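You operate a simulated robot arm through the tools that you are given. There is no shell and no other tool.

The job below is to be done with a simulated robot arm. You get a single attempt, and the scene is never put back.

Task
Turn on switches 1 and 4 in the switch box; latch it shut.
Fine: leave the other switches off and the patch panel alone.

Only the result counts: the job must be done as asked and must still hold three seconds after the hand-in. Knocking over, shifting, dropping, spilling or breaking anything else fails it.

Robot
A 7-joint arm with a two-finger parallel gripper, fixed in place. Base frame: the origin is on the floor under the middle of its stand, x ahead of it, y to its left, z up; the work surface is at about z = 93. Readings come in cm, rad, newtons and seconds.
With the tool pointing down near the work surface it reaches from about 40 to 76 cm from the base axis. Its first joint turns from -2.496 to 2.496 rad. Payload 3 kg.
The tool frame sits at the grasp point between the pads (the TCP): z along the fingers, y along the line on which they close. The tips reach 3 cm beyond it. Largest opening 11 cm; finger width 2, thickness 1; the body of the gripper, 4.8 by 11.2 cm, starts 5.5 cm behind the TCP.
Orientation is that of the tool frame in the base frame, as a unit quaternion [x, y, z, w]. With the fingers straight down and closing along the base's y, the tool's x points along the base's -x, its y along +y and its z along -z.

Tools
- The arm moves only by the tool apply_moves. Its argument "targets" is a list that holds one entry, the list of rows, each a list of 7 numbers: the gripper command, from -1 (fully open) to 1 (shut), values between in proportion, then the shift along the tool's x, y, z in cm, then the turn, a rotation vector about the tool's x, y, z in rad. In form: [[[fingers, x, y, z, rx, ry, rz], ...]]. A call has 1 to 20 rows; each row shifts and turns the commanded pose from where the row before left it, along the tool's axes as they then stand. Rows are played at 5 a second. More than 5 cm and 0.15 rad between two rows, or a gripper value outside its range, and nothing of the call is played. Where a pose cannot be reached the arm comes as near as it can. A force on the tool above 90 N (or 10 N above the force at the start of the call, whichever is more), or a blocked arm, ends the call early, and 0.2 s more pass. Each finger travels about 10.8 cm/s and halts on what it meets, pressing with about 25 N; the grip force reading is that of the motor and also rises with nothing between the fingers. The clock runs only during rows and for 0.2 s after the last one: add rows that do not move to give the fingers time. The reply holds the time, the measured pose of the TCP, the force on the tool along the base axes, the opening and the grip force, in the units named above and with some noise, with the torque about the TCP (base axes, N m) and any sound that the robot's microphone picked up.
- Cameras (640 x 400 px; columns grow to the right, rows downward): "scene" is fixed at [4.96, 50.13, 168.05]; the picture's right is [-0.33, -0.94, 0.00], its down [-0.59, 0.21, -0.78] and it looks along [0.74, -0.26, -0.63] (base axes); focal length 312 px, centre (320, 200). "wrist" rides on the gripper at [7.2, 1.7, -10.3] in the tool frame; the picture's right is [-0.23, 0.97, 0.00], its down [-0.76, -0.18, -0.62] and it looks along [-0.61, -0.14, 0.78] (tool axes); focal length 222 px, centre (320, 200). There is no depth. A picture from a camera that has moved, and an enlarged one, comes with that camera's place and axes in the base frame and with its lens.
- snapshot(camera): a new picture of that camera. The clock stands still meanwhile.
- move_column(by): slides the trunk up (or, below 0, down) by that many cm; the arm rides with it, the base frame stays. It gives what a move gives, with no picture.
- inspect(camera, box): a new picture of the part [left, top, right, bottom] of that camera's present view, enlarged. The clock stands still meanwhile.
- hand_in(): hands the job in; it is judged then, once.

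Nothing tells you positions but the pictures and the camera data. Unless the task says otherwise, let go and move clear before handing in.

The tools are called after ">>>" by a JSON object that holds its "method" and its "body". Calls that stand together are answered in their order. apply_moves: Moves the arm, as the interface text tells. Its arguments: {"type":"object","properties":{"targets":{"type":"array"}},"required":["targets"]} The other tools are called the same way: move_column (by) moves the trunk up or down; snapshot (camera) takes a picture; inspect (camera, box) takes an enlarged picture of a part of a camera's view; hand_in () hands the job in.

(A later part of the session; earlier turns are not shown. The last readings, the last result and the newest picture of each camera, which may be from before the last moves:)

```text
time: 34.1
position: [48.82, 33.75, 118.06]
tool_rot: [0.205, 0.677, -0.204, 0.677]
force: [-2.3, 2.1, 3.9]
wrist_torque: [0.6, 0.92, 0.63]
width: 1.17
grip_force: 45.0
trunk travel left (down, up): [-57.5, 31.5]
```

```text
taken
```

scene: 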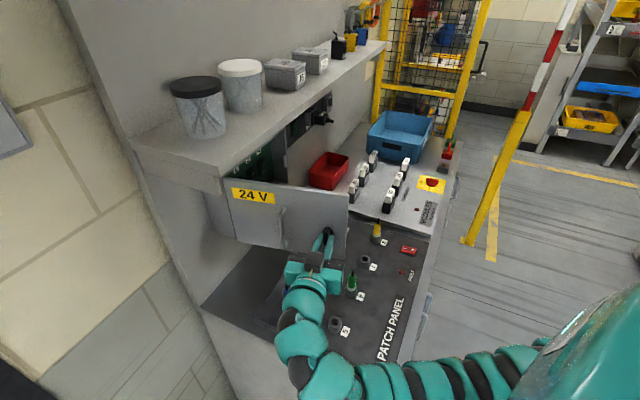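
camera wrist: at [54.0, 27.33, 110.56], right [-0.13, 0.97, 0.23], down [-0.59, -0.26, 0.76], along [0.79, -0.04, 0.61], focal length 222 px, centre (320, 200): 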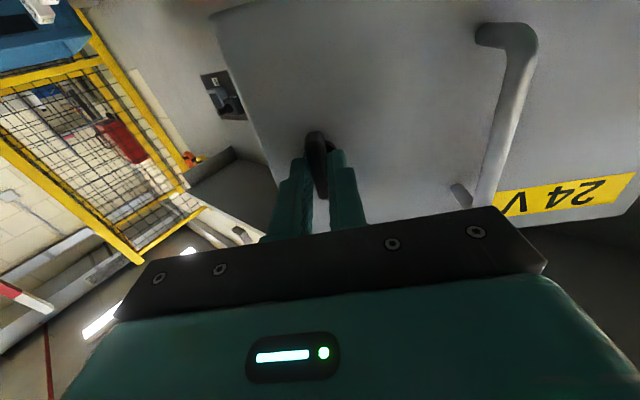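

>>> {"method": "apply_moves", "body": {"targets": [[[1, 0, 0.35, -1.87, 0.08, 0, 0], [1, 0, 0.35, -1.87, 0.08, 0, 0], [1, 0, 0.35, -1.87, 0.08, 0, 0], [1, 0, 0, 0, 0, 0, 0]]]}}

>>> {"method": "snapshot", "body": {"camera": "scene"}}

>>> {"method": "inspect", "body": {"camera": "scene", "box": [200, 110, 360, 250]}}

```text
time: 34.6
position: [48.23, 34.14, 117.92]
tool_rot: [0.209, 0.675, -0.225, 0.671]
force: [44.9, 59.2, 6.5]
wrist_torque: [0.7, 0.24, 2.4]
width: 1.23
grip_force: 45.3
out of reach, approached as far as the arm can: row 1, 2
trunk travel left (down, up): [-57.5, 31.5]
stopped in row 2: the force on the tool passed its limit at 94 N (the readings are from after the stop); the commanded pose is now the measured one
```

```text
taken
```

scene: 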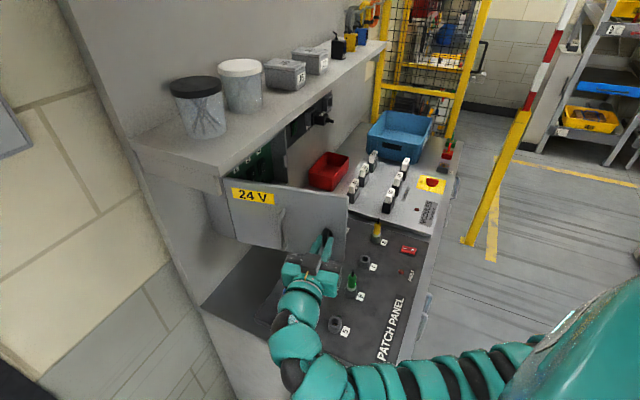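

```text
2.86 times, centred on (280, 180) of scene
camera zoom: at [4.96, 50.13, 168.05], right [-0.33, -0.94, 0.0], down [-0.59, 0.21, -0.78], along [0.74, -0.26, -0.63], focal length 892 px, centre (434, 257)
```

zoom: 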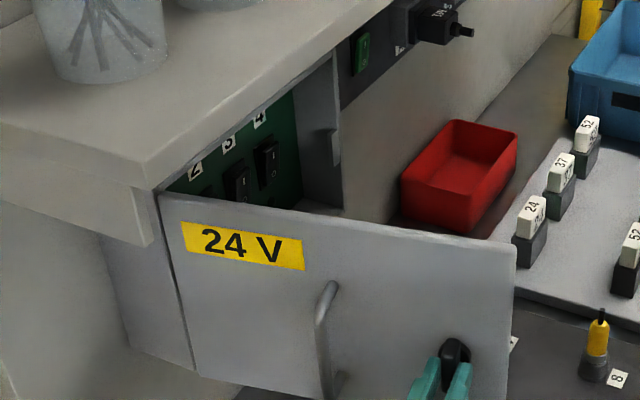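

The door is about 77° open and the arm has reached its limit there. I'll ease the side load, let go of the knob and back away.

>>> {"method": "apply_moves", "body": {"targets": [[[1, 0, 0.4, 0, 0, 0, 0], [1, 0, 0.2, 0, 0, 0, 0], [1, 0, 0, 0, 0, 0, 0]]]}}

```text
time: 35.4
position: [48.5, 34.09, 117.94]
tool_rot: [0.217, 0.672, -0.23, 0.669]
force: [35.0, 47.7, -0.4]
wrist_torque: [0.26, -0.59, 2.02]
width: 1.26
grip_force: 45.1
trunk travel left (down, up): [-57.5, 31.5]
```

>>> {"method": "apply_moves", "body": {"targets": [[[1, 0, 0.4, 0, 0, 0, 0], [0.5, 0, 0, 0, 0, 0, 0], [0, 0, 0, 0, 0, 0, 0], [0, 0, 0, 0, 0, 0, 0]]]}}

>>> {"method": "snapshot", "body": {"camera": "wrist"}}

```text
time: 36.4
position: [48.22, 33.6, 118.4]
tool_rot: [0.221, 0.671, -0.23, 0.669]
force: [1.3, 0.4, -0.3]
wrist_torque: [0.01, 0.02, -0.02]
width: 5.53
grip_force: 0.2
trunk travel left (down, up): [-57.5, 31.5]
```

```text
taken
camera wrist: at [41.02, 41.15, 111.02], right [0.59, 0.78, 0.22], down [-0.6, 0.24, 0.76], along [0.54, -0.58, 0.61], focal length 222 px, centre (320, 200)
```

wrist: 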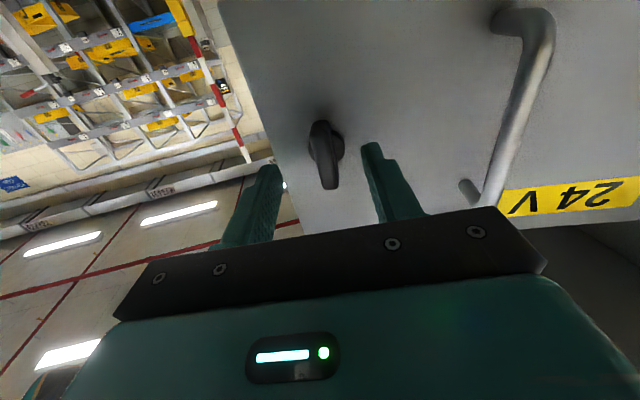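

>>> {"method": "apply_moves", "body": {"targets": [[[0, 0, 0, -1.5, 0, 0, 0], [0, 0, 0, -1.5, 0, 0, 0], [0, 0, 0, 0, 0, 0, 0]]]}}

>>> {"method": "snapshot", "body": {"camera": "wrist"}}

```text
time: 37.2
position: [46.44, 35.07, 118.35]
tool_rot: [0.22, 0.672, -0.229, 0.67]
force: [-0.3, 0.2, 0.0]
wrist_torque: [0.01, -0.01, 0.01]
width: 5.52
grip_force: 0.1
out of reach, approached as far as the arm can: row 2
trunk travel left (down, up): [-57.5, 31.5]
```

```text
taken
camera wrist: at [39.11, 42.53, 111.04], right [0.59, 0.78, 0.22], down [-0.6, 0.24, 0.76], along [0.54, -0.58, 0.61], focal length 222 px, centre (320, 200)
```

wrist: 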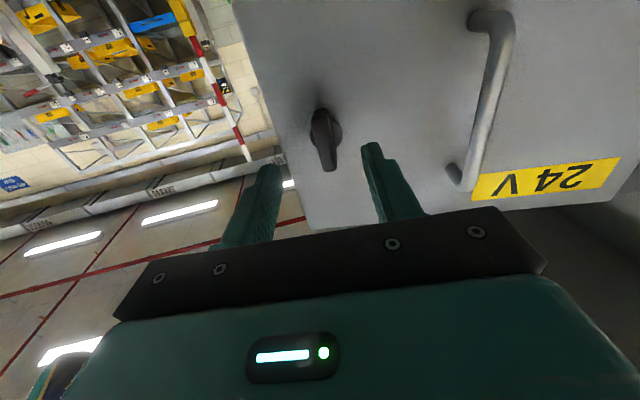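

The knob is released and the door stays at roughly 77°. I'll raise the trunk so the gripper clears the door's top edge, then swing over to the inside.

>>> {"method": "move_column", "body": {"by": 22}}

>>> {"method": "snapshot", "body": {"camera": "scene"}}

```text
time: 39.5
position: [46.4, 35.04, 140.41]
tool_rot: [0.22, 0.672, -0.228, 0.67]
force: [0.1, 0.0, -0.5]
wrist_torque: [-0.02, 0.0, -0.01]
width: 5.53
grip_force: 0.1
trunk travel left (down, up): [-79.5, 9.5]
```

```text
taken
```

scene: 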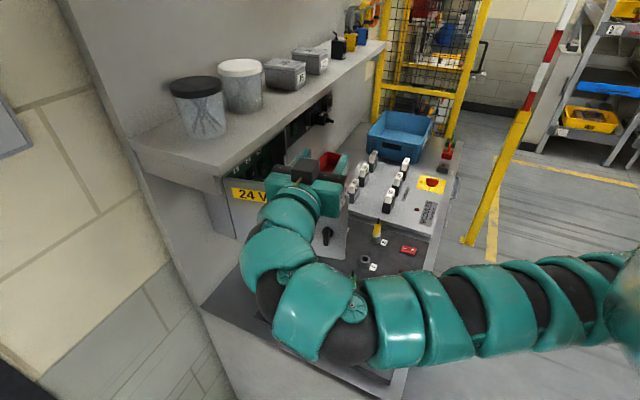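

>>> {"method": "apply_moves", "body": {"targets": [[[0, 0, 0.486, 1.72, -0.1375, 0, 0], [0, 0, 0.243, 1.77, -0.1375, 0, 0], [0, 0, 0, 1.787, -0.1375, 0, 0], [0, 0, -0.245, 1.771, -0.1375, 0, 0], [0, 0, -0.485, 1.72, -0.1375, 0, 0], [0, 0, -0.717, 1.637, -0.1375, 0, 0], [0, 0, -0.935, 1.523, -0.1375, 0, 0], [0, 0, -1.136, 1.38, -0.1375, 0, 0], [0, 0, -1.312, 1.213, -0.1375, 0, 0], [0, 0, -1.467, 1.021, -0.1375, 0, 0], [0, 0, 0, 0, 0, 0, 0]]]}}

>>> {"method": "snapshot", "body": {"camera": "scene"}}

>>> {"method": "snapshot", "body": {"camera": "wrist"}}

```text
time: 41.9
position: [63.1, 28.61, 140.39]
tool_rot: [-0.256, 0.664, 0.25, 0.657]
force: [-0.4, -0.2, 0.0]
wrist_torque: [0.04, 0.03, -0.01]
width: 5.51
grip_force: 0.0
trunk travel left (down, up): [-79.5, 9.5]
```

```text
taken
```

scene: 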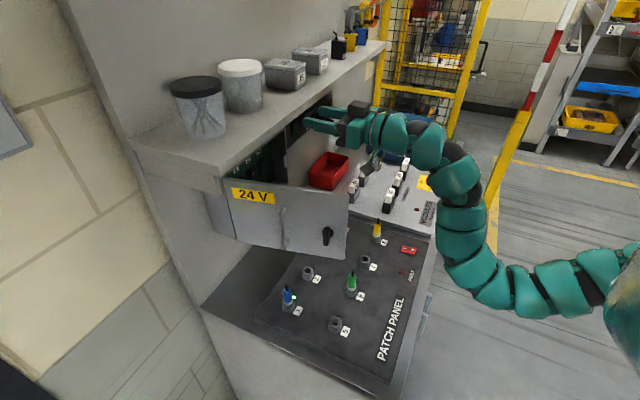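

```text
taken
camera wrist: at [54.19, 22.92, 133.17], right [-0.65, 0.73, 0.22], down [-0.34, -0.54, 0.77], along [0.68, 0.42, 0.6], focal length 222 px, centre (320, 200)
```

wrist: 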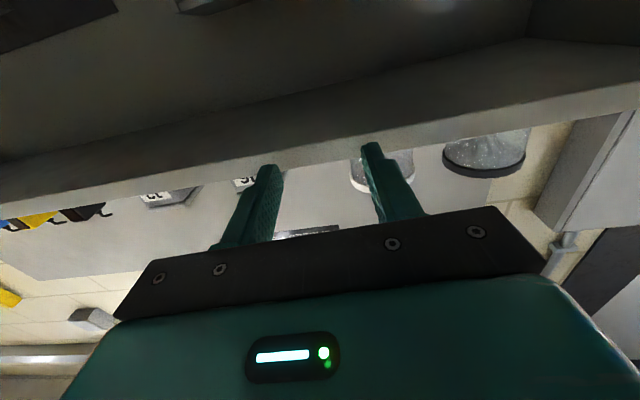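

The gripper is now on the inside of the open door. I'll lower the trunk back to box height and look into the box.

>>> {"method": "move_column", "body": {"by": -22}}

>>> {"method": "snapshot", "body": {"camera": "wrist"}}

>>> {"method": "snapshot", "body": {"camera": "scene"}}

```text
time: 44.2
position: [63.07, 28.62, 118.39]
tool_rot: [-0.255, 0.664, 0.25, 0.657]
force: [0.1, -0.8, -0.5]
wrist_torque: [-0.01, 0.02, 0.01]
width: 5.49
grip_force: 0.1
trunk travel left (down, up): [-57.5, 31.5]
```

```text
taken
camera wrist: at [54.25, 22.87, 111.15], right [-0.65, 0.73, 0.22], down [-0.34, -0.54, 0.77], along [0.68, 0.42, 0.6], focal length 222 px, centre (320, 200)
```

wrist: 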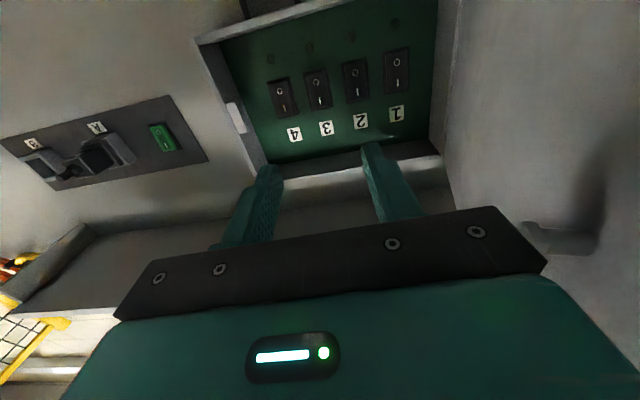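

```text
taken
```

scene: 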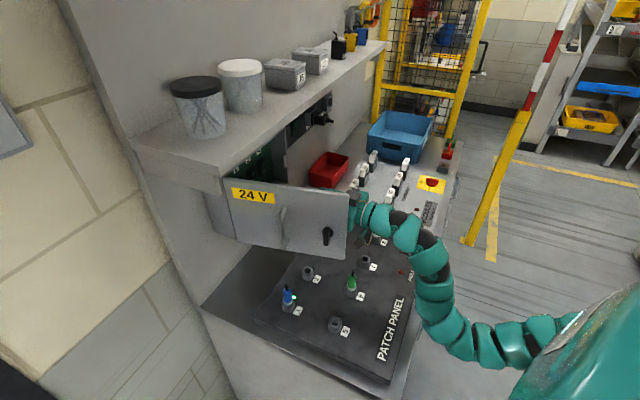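

>>> {"method": "inspect", "body": {"camera": "wrist", "box": [190, 0, 450, 170]}}

>>> {"method": "inspect", "body": {"camera": "wrist", "box": [250, 30, 430, 150]}}

>>> {"method": "inspect", "body": {"camera": "scene", "box": [210, 130, 310, 200]}}

```text
2.35 times, centred on (320, 85) of wrist
camera zoom: at [54.25, 22.87, 111.15], right [-0.65, 0.73, 0.22], down [-0.34, -0.54, 0.77], along [0.68, 0.42, 0.6], focal length 523 px, centre (320, 471)
```

zoom: 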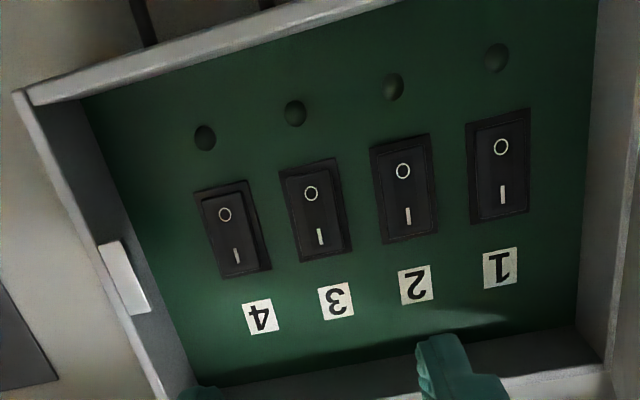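

```text
3.33 times, centred on (340, 90) of wrist
camera zoom: at [54.25, 22.87, 111.15], right [-0.65, 0.73, 0.22], down [-0.34, -0.54, 0.77], along [0.68, 0.42, 0.6], focal length 740 px, centre (253, 567)
```

zoom: 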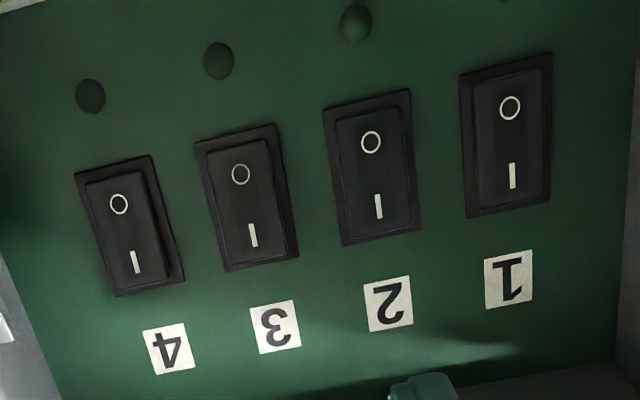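

```text
5.71 times, centred on (260, 165) of scene
camera zoom: at [4.96, 50.13, 168.05], right [-0.33, -0.94, 0.0], down [-0.59, 0.21, -0.78], along [0.74, -0.26, -0.63], focal length 1784 px, centre (663, 400)
```

zoom: 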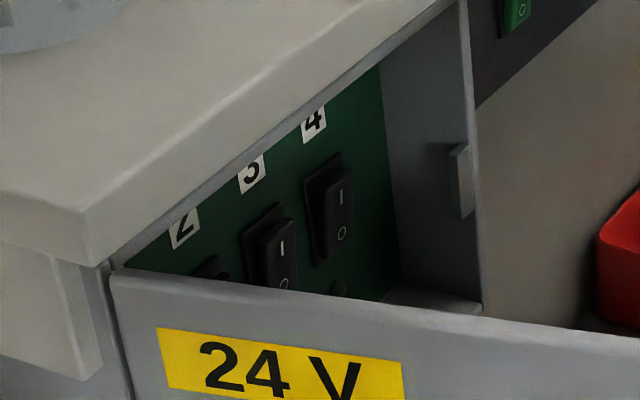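

Inside are rockers 1–4 (1 at left, 4 at right) with I at the top and O at the bottom, all lamps dark. I'll square the tool up, close the fingers and roll it so the narrow side of the gripper faces the door.

>>> {"method": "apply_moves", "body": {"targets": [[[0.5, 0, 0, 0, -0.023, -0.012, 0], [1, 0, 0, 0, 0, 0, -0.1428], [1, 0, 0, 0, 0, 0, -0.1428], [1, 0, 0, 0, 0, 0, -0.1428], [1, 0, 0, 0, 0, 0, -0.1428], [1, 0, 0, 0, 0, 0, -0.1428], [1, 0, 0, 0, 0, 0, -0.1428], [1, 0, 0, 0, 0, 0, -0.1428], [1, 0, 0, 0, 0, 0, -0.1428], [1, 0, 0, 0, 0, 0, -0.1428], [1, 0, 0, 0, 0, 0, -0.1428], [1, 0, 0, 0, 0, 0, -0.1428], [1, 0, 0, 0, 0, 0, 0]]]}}

>>> {"method": "snapshot", "body": {"camera": "wrist"}}

```text
time: 47.0
position: [62.95, 28.52, 118.37]
tool_rot: [-0.648, 0.28, -0.283, 0.649]
force: [0.3, -0.5, -0.2]
wrist_torque: [0.0, -0.03, -0.02]
width: 0.0
grip_force: 25.0
trunk travel left (down, up): [-57.5, 31.5]
```

```text
taken
camera wrist: at [60.5, 16.17, 116.61], right [-0.15, 0.16, -0.97], down [-0.98, 0.13, 0.17], along [0.16, 0.98, 0.14], focal length 222 px, centre (320, 200)
```

wrist: 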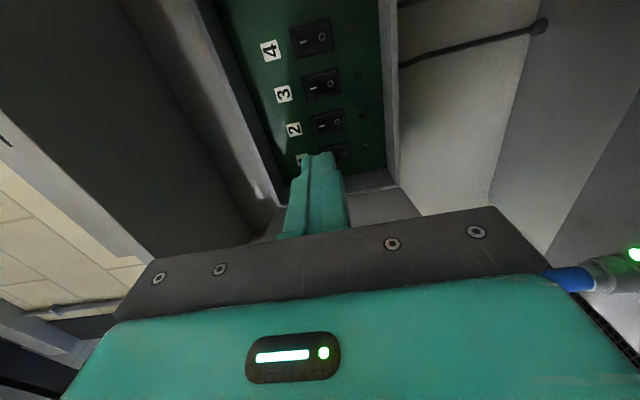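

>>> {"method": "inspect", "body": {"camera": "wrist", "box": [220, 0, 400, 170]}}

```text
2.35 times, centred on (310, 85) of wrist
camera zoom: at [60.5, 16.17, 116.61], right [-0.15, 0.16, -0.97], down [-0.98, 0.13, 0.17], along [0.16, 0.98, 0.14], focal length 523 px, centre (344, 471)
```

zoom: 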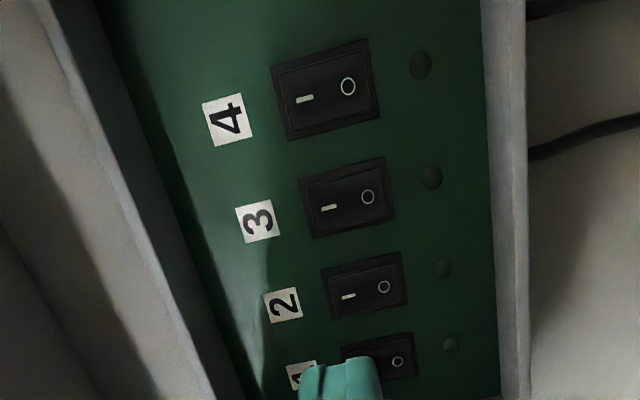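

Rocker 4's "I" end is at about w 28, z 119, 20 cm ahead of the fingertips. I'll line up with it and advance to about 2.5 cm short, then check.

>>> {"method": "apply_moves", "body": {"targets": [[[1, 3, -0.4, 0, 0, 0, 0], [1, 2.85, -0.35, 0, 0, 0, 0], [1, 0, 0, 4, 0, 0, 0], [1, 0, 0, 4, 0, 0, 0], [1, 0, 0, 4, 0, 0, 0], [1, 0, 0, 3, 0, 0, 0], [1, 0, 0, 1.5, 0, 0, 0], [1, 0, 0, 0, 0, 0, 0]]]}}

>>> {"method": "snapshot", "body": {"camera": "wrist"}}

>>> {"method": "snapshot", "body": {"camera": "scene"}}

```text
time: 48.9
position: [78.99, 35.66, 119.14]
tool_rot: [-0.648, 0.28, -0.283, 0.649]
force: [-0.5, 0.4, -0.2]
wrist_torque: [0.0, -0.01, 0.0]
width: 0.0
grip_force: 25.1
trunk travel left (down, up): [-57.5, 31.5]
```

```text
taken
camera wrist: at [76.43, 23.26, 117.32], right [-0.15, 0.16, -0.97], down [-0.98, 0.13, 0.17], along [0.16, 0.98, 0.14], focal length 222 px, centre (320, 200)
```

wrist: 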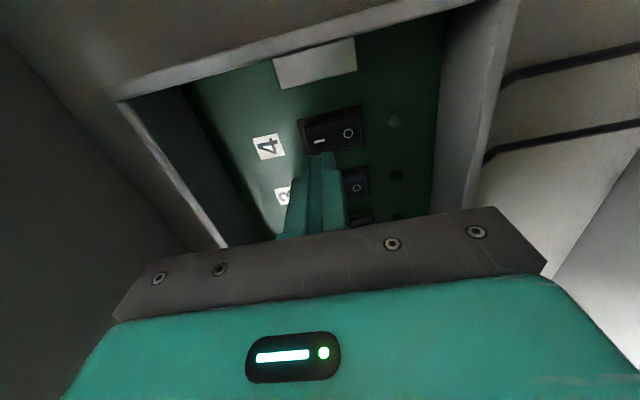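

```text
taken
```

scene: 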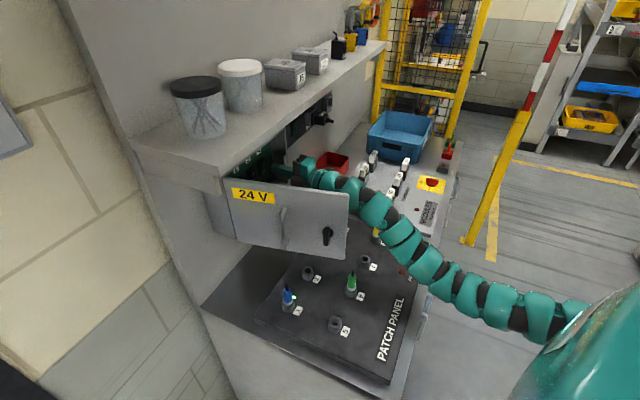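

>>> {"method": "inspect", "body": {"camera": "wrist", "box": [250, 90, 410, 190]}}

>>> {"method": "inspect", "body": {"camera": "scene", "box": [230, 130, 330, 200]}}

```text
4.00 times, centred on (330, 140) of wrist
camera zoom: at [76.43, 23.26, 117.32], right [-0.15, 0.16, -0.97], down [-0.98, 0.13, 0.17], along [0.16, 0.98, 0.14], focal length 888 px, centre (280, 440)
```

zoom: 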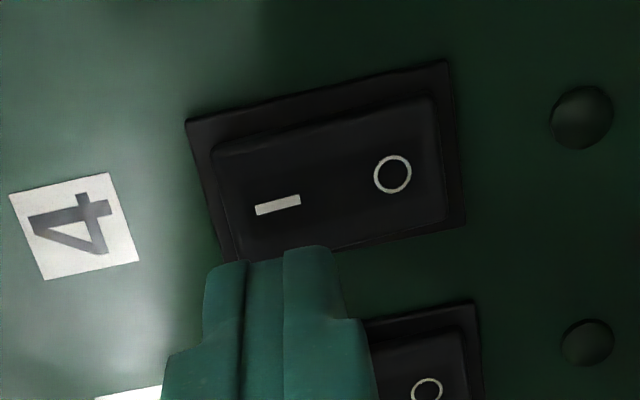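

```text
5.71 times, centred on (280, 165) of scene
camera zoom: at [4.96, 50.13, 168.05], right [-0.33, -0.94, 0.0], down [-0.59, 0.21, -0.78], along [0.74, -0.26, -0.63], focal length 1784 px, centre (549, 400)
```

zoom: 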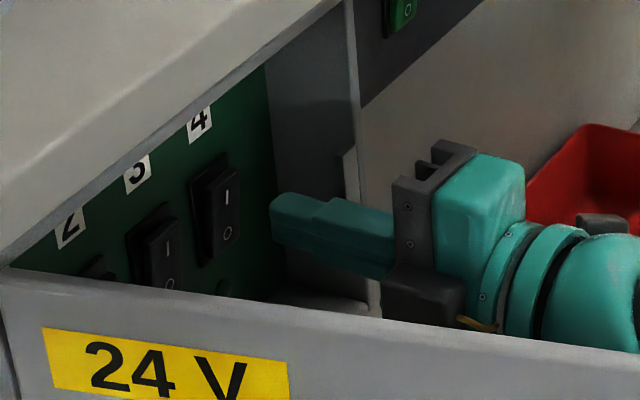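

The fingertips sit about 3 cm in front of rocker 4's raised "I" half, well aligned. I'll press it in slowly.

>>> {"method": "apply_moves", "body": {"targets": [[[1, 0.1, -0.1, 1.2, 0, 0, 0], [1, 0, 0, 1.2, 0, 0, 0], [1, 0, 0, 0.4, 0, 0, 0], [1, 0, 0, 0.3, 0, 0, 0], [1, 0, 0, 0, 0, 0, 0]]]}}

```text
time: 50.0
position: [81.55, 37.74, 119.24]
tool_rot: [0.649, -0.281, 0.281, -0.649]
force: [-0.7, -0.9, -1.1]
wrist_torque: [0.01, 0.01, -0.02]
width: 0.01
grip_force: 25.0
trunk travel left (down, up): [-57.5, 31.5]
```

>>> {"method": "apply_moves", "body": {"targets": [[[1, 0, 0, 0.25, 0, 0, 0], [1, 0, 0, 0.25, 0, 0, 0], [1, 0, 0, 0, 0, 0, 0]]]}}

>>> {"method": "inspect", "body": {"camera": "wrist", "box": [250, 90, 410, 190]}}

```text
time: 50.9
position: [81.5, 37.75, 119.19]
tool_rot: [0.649, -0.28, 0.282, -0.649]
force: [-33.6, -24.2, -18.0]
wrist_torque: [-0.7, 0.57, 0.51]
width: 0.03
grip_force: 25.3
trunk travel left (down, up): [-57.5, 31.5]
heard: click
```

```text
4.00 times, centred on (330, 140) of wrist
camera zoom: at [79.0, 25.36, 117.47], right [-0.15, 0.16, -0.97], down [-0.98, 0.13, 0.18], along [0.16, 0.98, 0.14], focal length 888 px, centre (280, 440)
```

zoom: 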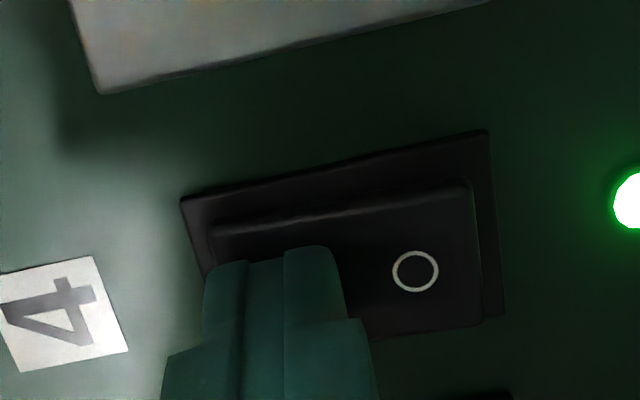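

A click was heard and lamp 4 is green. I'll withdraw straight out.

>>> {"method": "apply_moves", "body": {"targets": [[[1, 0, 0, -0.6, 0, 0, 0], [1, 0, 0, -2, 0, 0, 0], [1, 0, 0, -4, 0, 0, 0], [1, 0, 0, -4.5, 0, 0, 0], [1, 0, 0, -4.5, 0, 0, 0], [1, 0, 0, -4.5, 0, 0, 0], [1, 0, 0, 0, 0, 0, 0]]]}}

>>> {"method": "snapshot", "body": {"camera": "wrist"}}

>>> {"method": "snapshot", "body": {"camera": "scene"}}

```text
time: 52.5
position: [67.24, 24.28, 119.05]
tool_rot: [-0.649, 0.281, -0.282, 0.649]
force: [0.3, -0.1, 0.5]
wrist_torque: [0.0, 0.01, 0.03]
width: 0.0
grip_force: 25.3
trunk travel left (down, up): [-57.5, 31.5]
```

```text
taken
camera wrist: at [64.61, 11.99, 117.24], right [-0.15, 0.16, -0.97], down [-0.98, 0.13, 0.18], along [0.16, 0.98, 0.14], focal length 222 px, centre (320, 200)
```

wrist: 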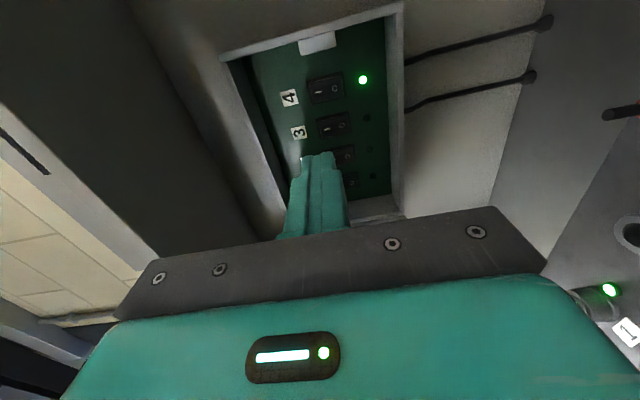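

```text
taken
```

scene: 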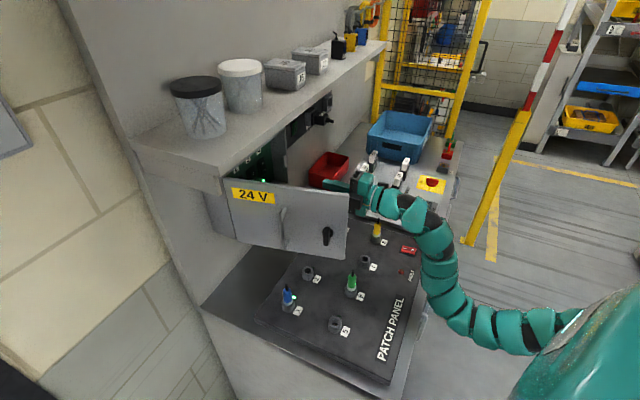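

Lamp 4 stays on. For switch 1 (w about 12) I'll approach at 20° from the right so that the gripper stays clear of the open door.

>>> {"method": "apply_moves", "body": {"targets": [[[1, -4, 0, 0.3, 0, 0, 0], [1, -4.5, -0.1, 0.4, 0, 0, 0], [1, 0, 0, 0, 0, -0.1163, 0], [1, 0, 0, 0, 0, -0.1163, 0], [1, 0, 0, 0, 0, -0.1163, 0], [1, 0, 0, 0, 0, 0, 0]]]}}

>>> {"method": "snapshot", "body": {"camera": "wrist"}}

>>> {"method": "snapshot", "body": {"camera": "scene"}}

```text
time: 53.9
position: [61.88, 31.0, 119.31]
tool_rot: [-0.688, 0.163, -0.165, 0.688]
force: [0.1, 0.0, 0.0]
wrist_torque: [0.0, 0.03, 0.02]
width: 0.02
grip_force: 25.4
trunk travel left (down, up): [-57.5, 31.5]
```

```text
taken
camera wrist: at [63.71, 18.43, 117.57], right [-0.2, 0.1, -0.97], down [-0.96, -0.21, 0.18], along [-0.19, 0.97, 0.14], focal length 222 px, centre (320, 200)
```

wrist: 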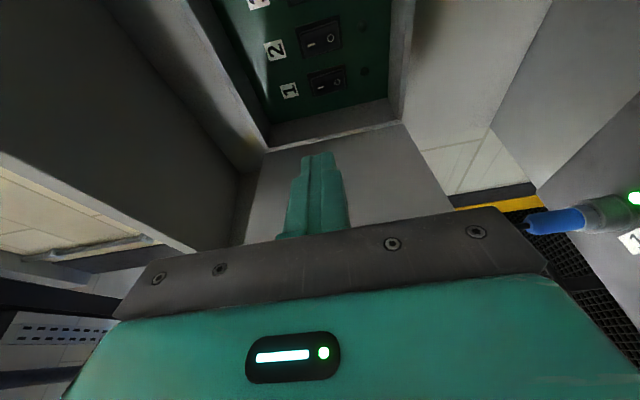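

```text
taken
```

scene: 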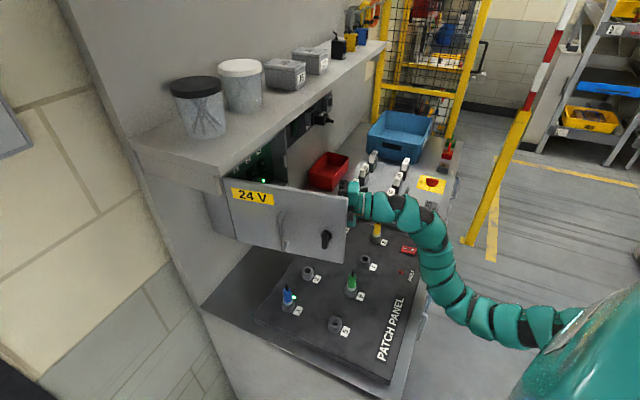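

>>> {"method": "inspect", "body": {"camera": "wrist", "box": [240, 20, 400, 120]}}

```text
4.00 times, centred on (320, 70) of wrist
camera zoom: at [63.71, 18.43, 117.57], right [-0.2, 0.1, -0.97], down [-0.96, -0.21, 0.18], along [-0.19, 0.97, 0.14], focal length 888 px, centre (320, 720)
```

zoom: 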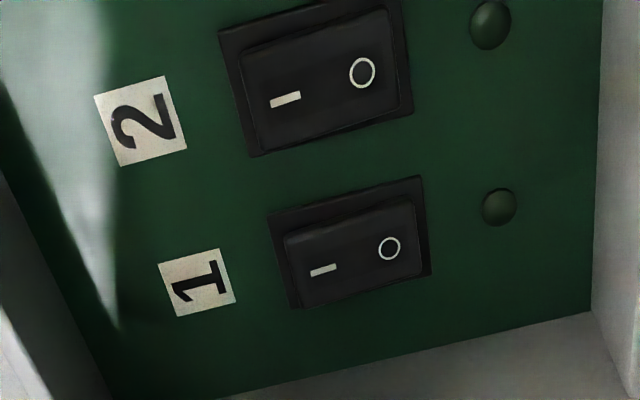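

>>> {"method": "apply_moves", "body": {"targets": [[[1, -0.25, 0.2, 4, 0, 0, 0], [1, 0, 0, 4, 0, 0, 0], [1, 0, 0, 4, 0, 0, 0], [1, 0, 0, 3, 0, 0, 0], [1, 0, 0, 2, 0, 0, 0], [1, 0, 0, 0, 0, 0, 0]]]}}

>>> {"method": "snapshot", "body": {"camera": "wrist"}}

>>> {"method": "inspect", "body": {"camera": "wrist", "box": [250, 90, 410, 190]}}

>>> {"method": "inspect", "body": {"camera": "scene", "box": [210, 130, 370, 250]}}

```text
time: 55.2
position: [69.24, 46.17, 119.15]
tool_rot: [0.688, -0.164, 0.166, -0.687]
force: [0.5, -0.3, 0.0]
wrist_torque: [-0.02, 0.01, 0.02]
width: 0.0
grip_force: 24.9
trunk travel left (down, up): [-57.5, 31.5]
```

```text
taken
camera wrist: at [71.03, 33.68, 117.28], right [-0.2, 0.1, -0.97], down [-0.96, -0.21, 0.18], along [-0.19, 0.97, 0.14], focal length 222 px, centre (320, 200)
```

wrist: 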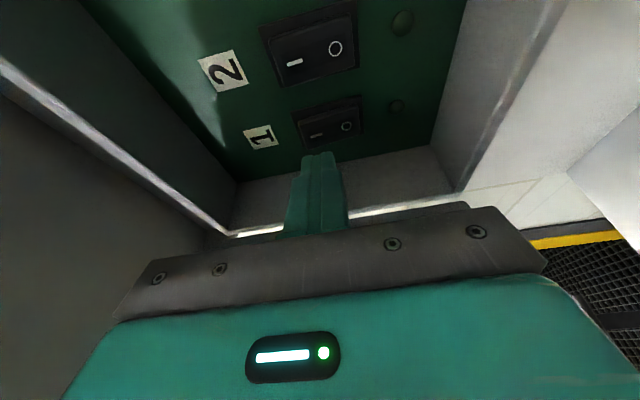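

```text
4.00 times, centred on (330, 140) of wrist
camera zoom: at [71.03, 33.68, 117.28], right [-0.2, 0.1, -0.97], down [-0.96, -0.21, 0.18], along [-0.19, 0.97, 0.14], focal length 888 px, centre (280, 440)
```

zoom: 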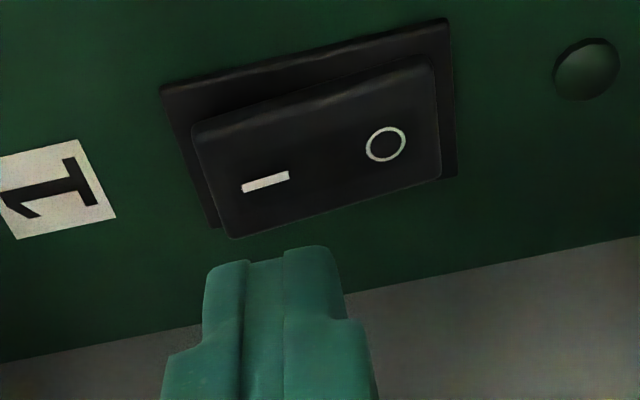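

```text
3.33 times, centred on (290, 190) of scene
camera zoom: at [4.96, 50.13, 168.05], right [-0.33, -0.94, 0.0], down [-0.59, 0.21, -0.78], along [0.74, -0.26, -0.63], focal length 1040 px, centre (420, 233)
```

zoom: 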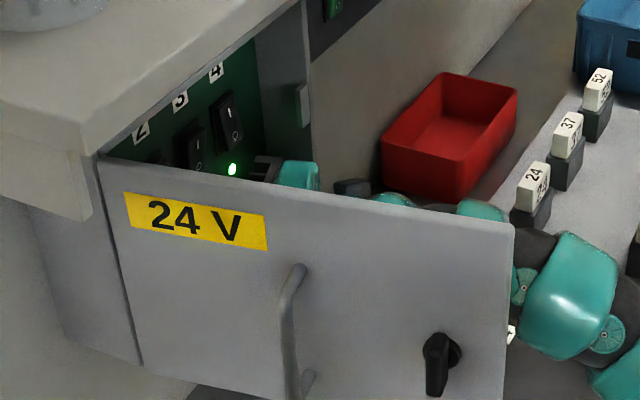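

>>> {"method": "apply_moves", "body": {"targets": [[[1, 0, 0, 1.2, 0, 0, 0], [1, 0, 0, 1.2, 0, 0, 0], [1, 0, 0, 0.3, 0, 0, 0], [1, 0, 0, 0.3, 0, 0, 0], [1, 0, 0, 0, 0, 0, 0]]]}}

>>> {"method": "inspect", "body": {"camera": "wrist", "box": [250, 90, 410, 190]}}

```text
time: 56.5
position: [70.59, 48.48, 119.15]
tool_rot: [-0.687, 0.164, -0.165, 0.688]
force: [-14.9, -19.9, -4.9]
wrist_torque: [-0.3, 0.23, -0.06]
width: 0.01
grip_force: 25.3
trunk travel left (down, up): [-57.5, 31.5]
heard: click
```

```text
4.00 times, centred on (330, 140) of wrist
camera zoom: at [72.37, 36.05, 117.4], right [-0.2, 0.1, -0.97], down [-0.96, -0.21, 0.18], along [-0.19, 0.97, 0.14], focal length 888 px, centre (280, 440)
```

zoom: 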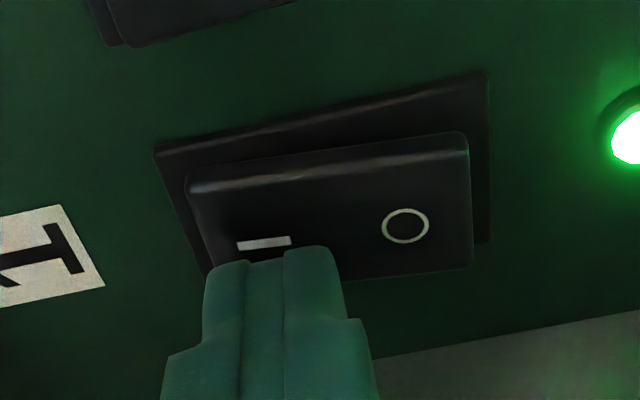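

Switch 1 clicked and its lamp is green. I'll withdraw along the same line and check all four lamps.

>>> {"method": "apply_moves", "body": {"targets": [[[1, 0, 0, -0.6, 0, 0, 0], [1, 0, 0, -2, 0, 0, 0], [1, 0, 0, -4, 0, 0, 0], [1, 0, 0, -4.5, 0, 0, 0], [1, 0, 0, -4.5, 0, 0, 0], [1, 0, 0, -4.5, 0, 0, 0], [1, 0, 0, 0, 0, 0, 0]]]}}

>>> {"method": "snapshot", "body": {"camera": "wrist"}}

>>> {"method": "snapshot", "body": {"camera": "scene"}}

```text
time: 58.0
position: [61.59, 31.04, 118.94]
tool_rot: [0.688, -0.164, 0.165, -0.687]
force: [-0.1, 0.2, -0.5]
wrist_torque: [-0.02, -0.04, -0.01]
width: 0.01
grip_force: 24.4
trunk travel left (down, up): [-57.5, 31.5]
```

```text
taken
camera wrist: at [63.4, 18.46, 117.26], right [-0.2, 0.1, -0.97], down [-0.96, -0.21, 0.18], along [-0.19, 0.97, 0.14], focal length 222 px, centre (320, 200)
```

wrist: 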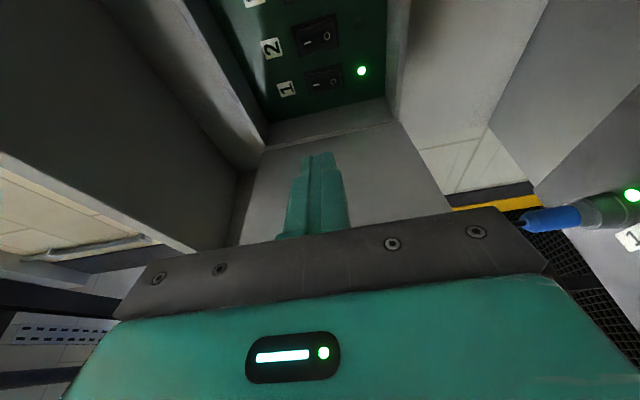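

```text
taken
```

scene: 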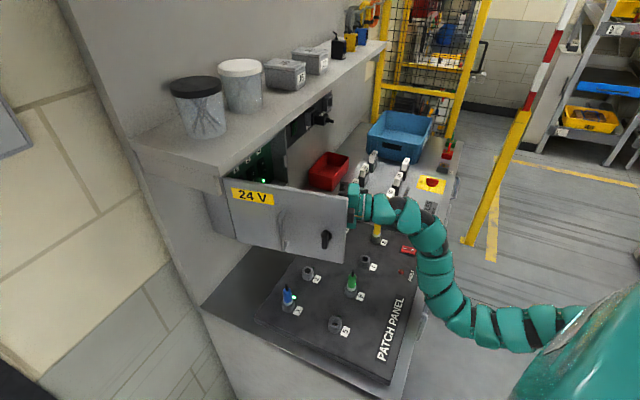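

Both lamps 1 and 4 are lit. Next I'll roll the gripper back, raise the trunk and pass over the door to its outside so I can push it closed.

>>> {"method": "inspect", "body": {"camera": "scene", "box": [210, 130, 370, 260]}}

>>> {"method": "apply_moves", "body": {"targets": [[[1, 0, 0, 0, 0, 0, 0.1428], [1, 0, 0, 0, 0, 0, 0.1428], [1, 0, 0, 0, 0, 0, 0.1428], [1, 0, 0, 0, 0, 0, 0.1428], [1, 0, 0, 0, 0, 0, 0.1428], [1, 0, 0, 0, 0, 0, 0.1428], [1, 0, 0, 0, 0, 0, 0.1428], [1, 0, 0, 0, 0, 0, 0.1428], [1, 0, 0, 0, 0, 0, 0.1428], [1, 0, 0, 0, 0, 0, 0.1428], [1, 0, 0, 0, 0, 0, 0.1428], [1, 0, 0, 0, 0, 0, 0]]]}}

>>> {"method": "snapshot", "body": {"camera": "wrist"}}

```text
3.08 times, centred on (290, 195) of scene
camera zoom: at [4.96, 50.13, 168.05], right [-0.33, -0.94, 0.0], down [-0.59, 0.21, -0.78], along [0.74, -0.26, -0.63], focal length 960 px, centre (412, 215)
```

zoom: 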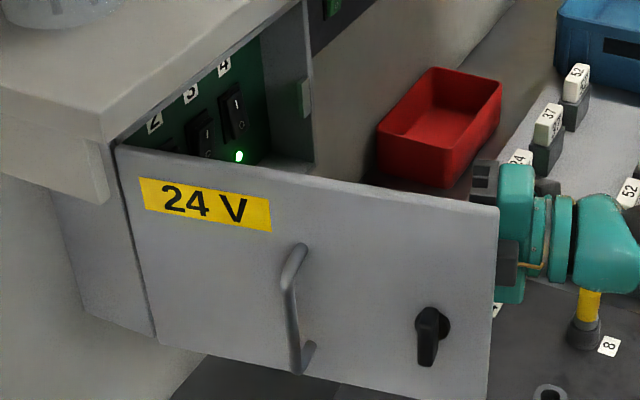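

```text
time: 60.6
position: [61.7, 30.97, 119.18]
tool_rot: [-0.37, 0.602, 0.369, 0.603]
force: [-0.8, -0.6, -0.1]
wrist_torque: [-0.02, 0.0, 0.01]
width: 0.01
grip_force: 24.8
trunk travel left (down, up): [-57.5, 31.5]
```

```text
taken
camera wrist: at [55.48, 22.41, 111.81], right [-0.87, 0.44, 0.23], down [-0.12, -0.64, 0.76], along [0.48, 0.63, 0.61], focal length 222 px, centre (320, 200)
```

wrist: 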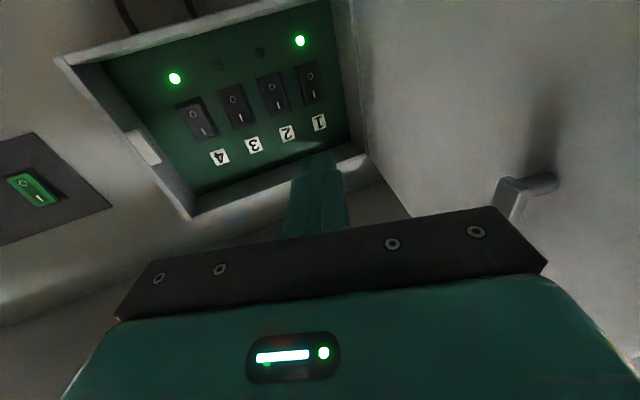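

Lamps 1 and 4 are green, 2 and 3 dark. Now up and over the door.

>>> {"method": "move_column", "body": {"by": 22}}

>>> {"method": "apply_moves", "body": {"targets": [[[1, 0, 1.744, -0.043, 0.1377, 0, 0], [1, 0, 1.721, -0.283, 0.1377, 0, 0], [1, 0, 1.667, -0.517, 0.1377, 0, 0], [1, 0, 1.581, -0.739, 0.1377, 0, 0], [1, 0, 1.464, -0.949, 0.1377, 0, 0], [1, 0, 1.32, -1.141, 0.1377, 0, 0], [1, 0, 1.15, -1.311, 0.1377, 0, 0], [1, 0, 0.959, -1.457, 0.1377, 0, 0], [1, 0, 0, 0, 0, 0, 0]]]}}

>>> {"method": "snapshot", "body": {"camera": "scene"}}

>>> {"method": "snapshot", "body": {"camera": "wrist"}}

```text
time: 63.0
position: [61.62, 30.84, 141.14]
tool_rot: [-0.371, 0.602, 0.369, 0.603]
force: [0.1, 0.2, 0.1]
wrist_torque: [-0.01, 0.0, -0.02]
width: 0.02
grip_force: 24.9
trunk travel left (down, up): [-79.5, 9.5]
```

```text
time: 65.0
position: [48.96, 36.99, 141.13]
tool_rot: [0.0, 0.706, 0.0, 0.708]
force: [0.0, 0.0, -0.3]
wrist_torque: [-0.03, -0.01, 0.06]
width: 0.0
grip_force: 25.0
trunk travel left (down, up): [-79.5, 9.5]
```

```text
taken
```

scene: 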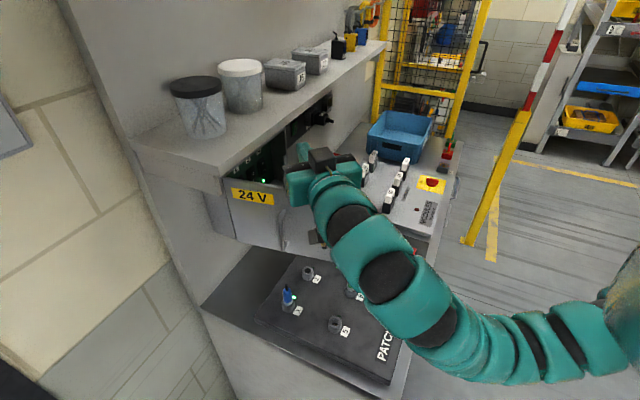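

```text
taken
camera wrist: at [38.65, 38.58, 133.71], right [0.0, 0.97, 0.23], down [-0.63, -0.18, 0.76], along [0.78, -0.14, 0.61], focal length 222 px, centre (320, 200)
```

wrist: 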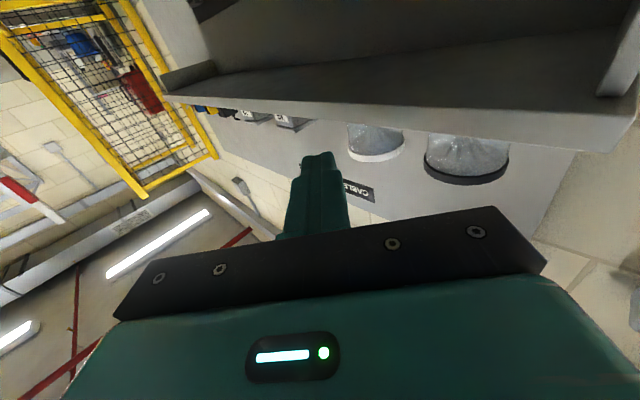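

>>> {"method": "move_column", "body": {"by": -22}}

>>> {"method": "snapshot", "body": {"camera": "wrist"}}

>>> {"method": "snapshot", "body": {"camera": "scene"}}

```text
time: 67.3
position: [48.99, 36.99, 119.08]
tool_rot: [0.0, 0.706, -0.001, 0.708]
force: [0.5, 0.2, -0.3]
wrist_torque: [-0.03, 0.02, -0.02]
width: 0.02
grip_force: 24.6
trunk travel left (down, up): [-57.5, 31.5]
```

```text
taken
camera wrist: at [38.59, 38.64, 111.7], right [0.0, 0.97, 0.23], down [-0.63, -0.18, 0.76], along [0.78, -0.14, 0.61], focal length 222 px, centre (320, 200)
```

wrist: 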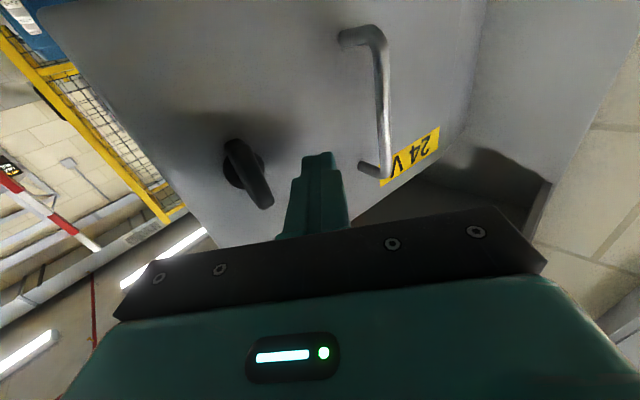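

```text
taken
```

scene: 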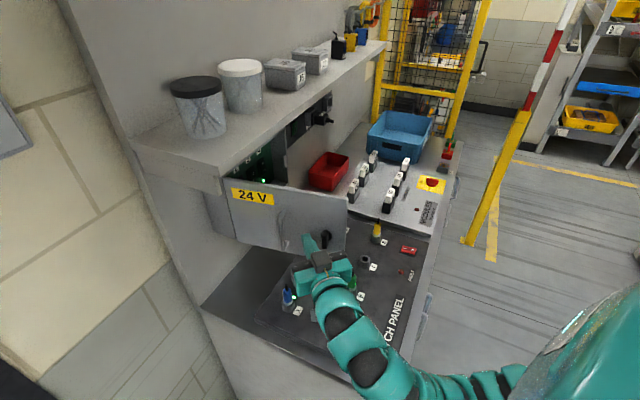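

The fingertips are just outside the door between handle and knob. I'll push the door along its closing arc, starting slowly.

>>> {"method": "apply_moves", "body": {"targets": [[[1, 0, -0.36, 1.13, 0, 0, 0], [1, 0, -0.36, 1.13, 0, 0, 0], [1, 0, -0.36, 1.13, 0, 0, 0], [1, 0, -0.6, 1.22, 0, 0, 0], [1, 0, -0.6, 1.22, 0, 0, 0], [1, 0, 0, 0, 0, 0, 0]]]}}

>>> {"method": "snapshot", "body": {"camera": "wrist"}}

>>> {"method": "snapshot", "body": {"camera": "scene"}}

```text
time: 68.7
position: [54.69, 34.53, 118.94]
tool_rot: [-0.001, 0.706, -0.001, 0.708]
force: [-0.7, 0.0, 0.3]
wrist_torque: [0.0, 0.0, -0.03]
width: 0.0
grip_force: 25.0
trunk travel left (down, up): [-57.5, 31.5]
```

```text
taken
camera wrist: at [44.44, 36.42, 111.67], right [0.0, 0.97, 0.23], down [-0.63, -0.18, 0.76], along [0.78, -0.14, 0.61], focal length 222 px, centre (320, 200)
```

wrist: 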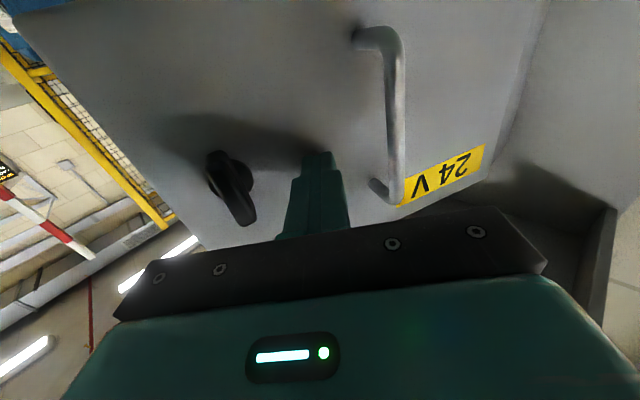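

```text
taken
```

scene: 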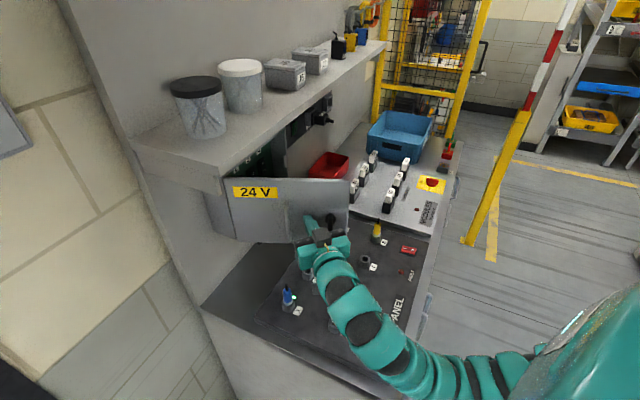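

>>> {"method": "apply_moves", "body": {"targets": [[[1, 0, -0.5, 1.3, 0, 0, 0], [1, 0, -0.5, 1.3, 0, 0, 0], [1, 0, -0.22, 1.2, 0, 0, 0], [1, 0, -0.22, 1.2, 0, 0, 0], [1, 0, -0.22, 1.2, 0, 0, 0], [1, 0, -0.22, 1.2, 0, 0, 0], [1, 0, 0, 1.22, -0.057, 0, 0], [1, 0, -0.07, 1.22, -0.057, 0, 0], [1, 0, -0.14, 1.21, -0.057, 0, 0], [1, 0, -0.21, 1.2, -0.057, 0, 0], [1, 0, 0, 0, 0, 0, 0]]]}}

>>> {"method": "snapshot", "body": {"camera": "wrist"}}

>>> {"method": "snapshot", "body": {"camera": "scene"}}

```text
time: 71.1
position: [66.99, 32.68, 119.08]
tool_rot: [-0.081, 0.702, 0.08, 0.703]
force: [-0.2, 0.0, 0.5]
wrist_torque: [-0.01, 0.02, -0.02]
width: 0.0
grip_force: 25.0
trunk travel left (down, up): [-57.5, 31.5]
```

```text
taken
camera wrist: at [56.51, 31.97, 111.68], right [-0.22, 0.95, 0.23], down [-0.57, -0.31, 0.76], along [0.79, 0.04, 0.61], focal length 222 px, centre (320, 200)
```

wrist: 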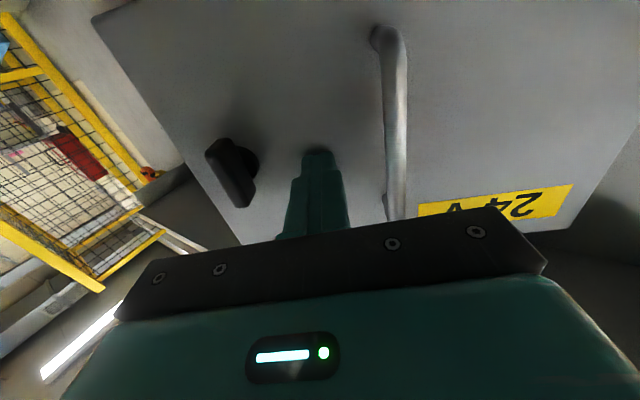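

```text
taken
```

scene: 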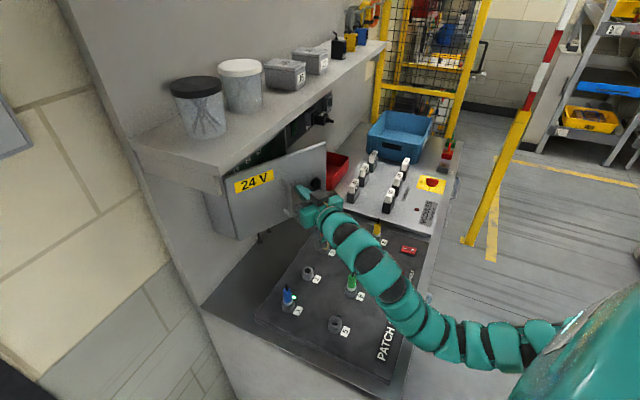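

>>> {"method": "apply_moves", "body": {"targets": [[[1, 0, -0.075, 1.214, -0.0655, 0, 0], [1, 0, -0.154, 1.207, -0.0655, 0, 0], [1, 0, -0.233, 1.194, -0.0655, 0, 0], [1, 0, -0.311, 1.176, -0.0655, 0, 0], [1, 0, -0.087, 1.086, -0.058, 0, 0], [1, 0, -0.15, 1.079, -0.058, 0, 0], [1, 0, -0.213, 1.068, -0.058, 0, 0], [1, 0, 0, 0, 0, 0, 0]]]}}

>>> {"method": "snapshot", "body": {"camera": "wrist"}}

>>> {"method": "inspect", "body": {"camera": "scene", "box": [210, 110, 370, 240]}}

```text
time: 72.9
position: [74.77, 34.97, 119.09]
tool_rot: [-0.232, 0.667, 0.23, 0.669]
force: [0.3, 0.8, 0.2]
wrist_torque: [0.01, 0.01, -0.01]
width: 0.0
grip_force: 25.2
trunk travel left (down, up): [-57.5, 31.5]
```

```text
taken
camera wrist: at [65.63, 29.89, 111.74], right [-0.6, 0.77, 0.22], down [-0.38, -0.52, 0.76], along [0.7, 0.37, 0.61], focal length 222 px, centre (320, 200)
```

wrist: 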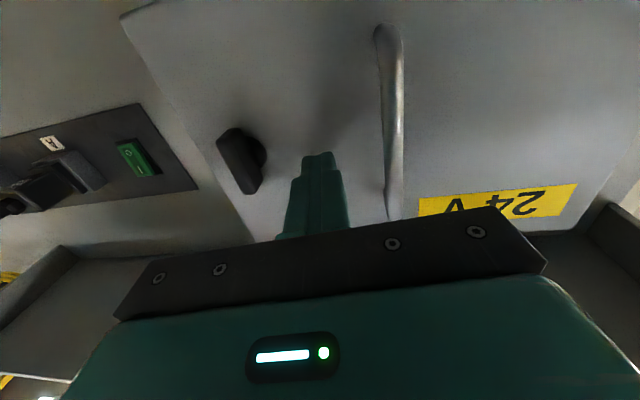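

```text
3.08 times, centred on (290, 175) of scene
camera zoom: at [4.96, 50.13, 168.05], right [-0.33, -0.94, 0.0], down [-0.59, 0.21, -0.78], along [0.74, -0.26, -0.63], focal length 960 px, centre (412, 277)
```

zoom: 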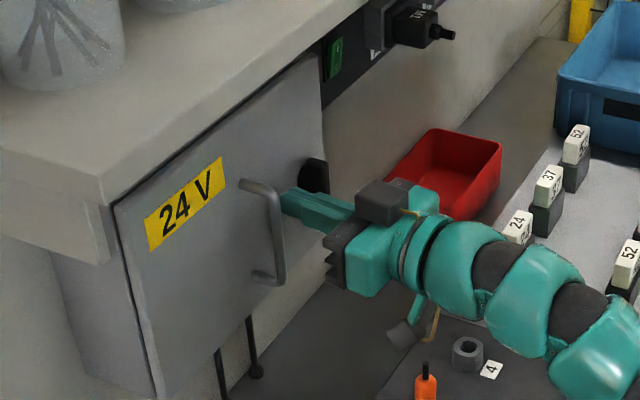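

The door is almost shut. I'll push the last bit in small steps until I feel it seat.

>>> {"method": "apply_moves", "body": {"targets": [[[1, 0, -0.05, 0.53, -0.029, 0, 0], [1, 0, -0.07, 0.53, -0.029, 0, 0], [1, 0, -0.08, 0.52, -0.029, 0, 0], [1, 0, 0, 0, 0, 0, 0]]]}}

```text
time: 73.9
position: [75.91, 35.51, 119.06]
tool_rot: [-0.26, 0.658, 0.259, 0.658]
force: [-43.2, -33.8, -27.8]
wrist_torque: [-0.63, 0.39, 0.44]
width: 0.03
grip_force: 25.1
trunk travel left (down, up): [-57.5, 31.5]
```

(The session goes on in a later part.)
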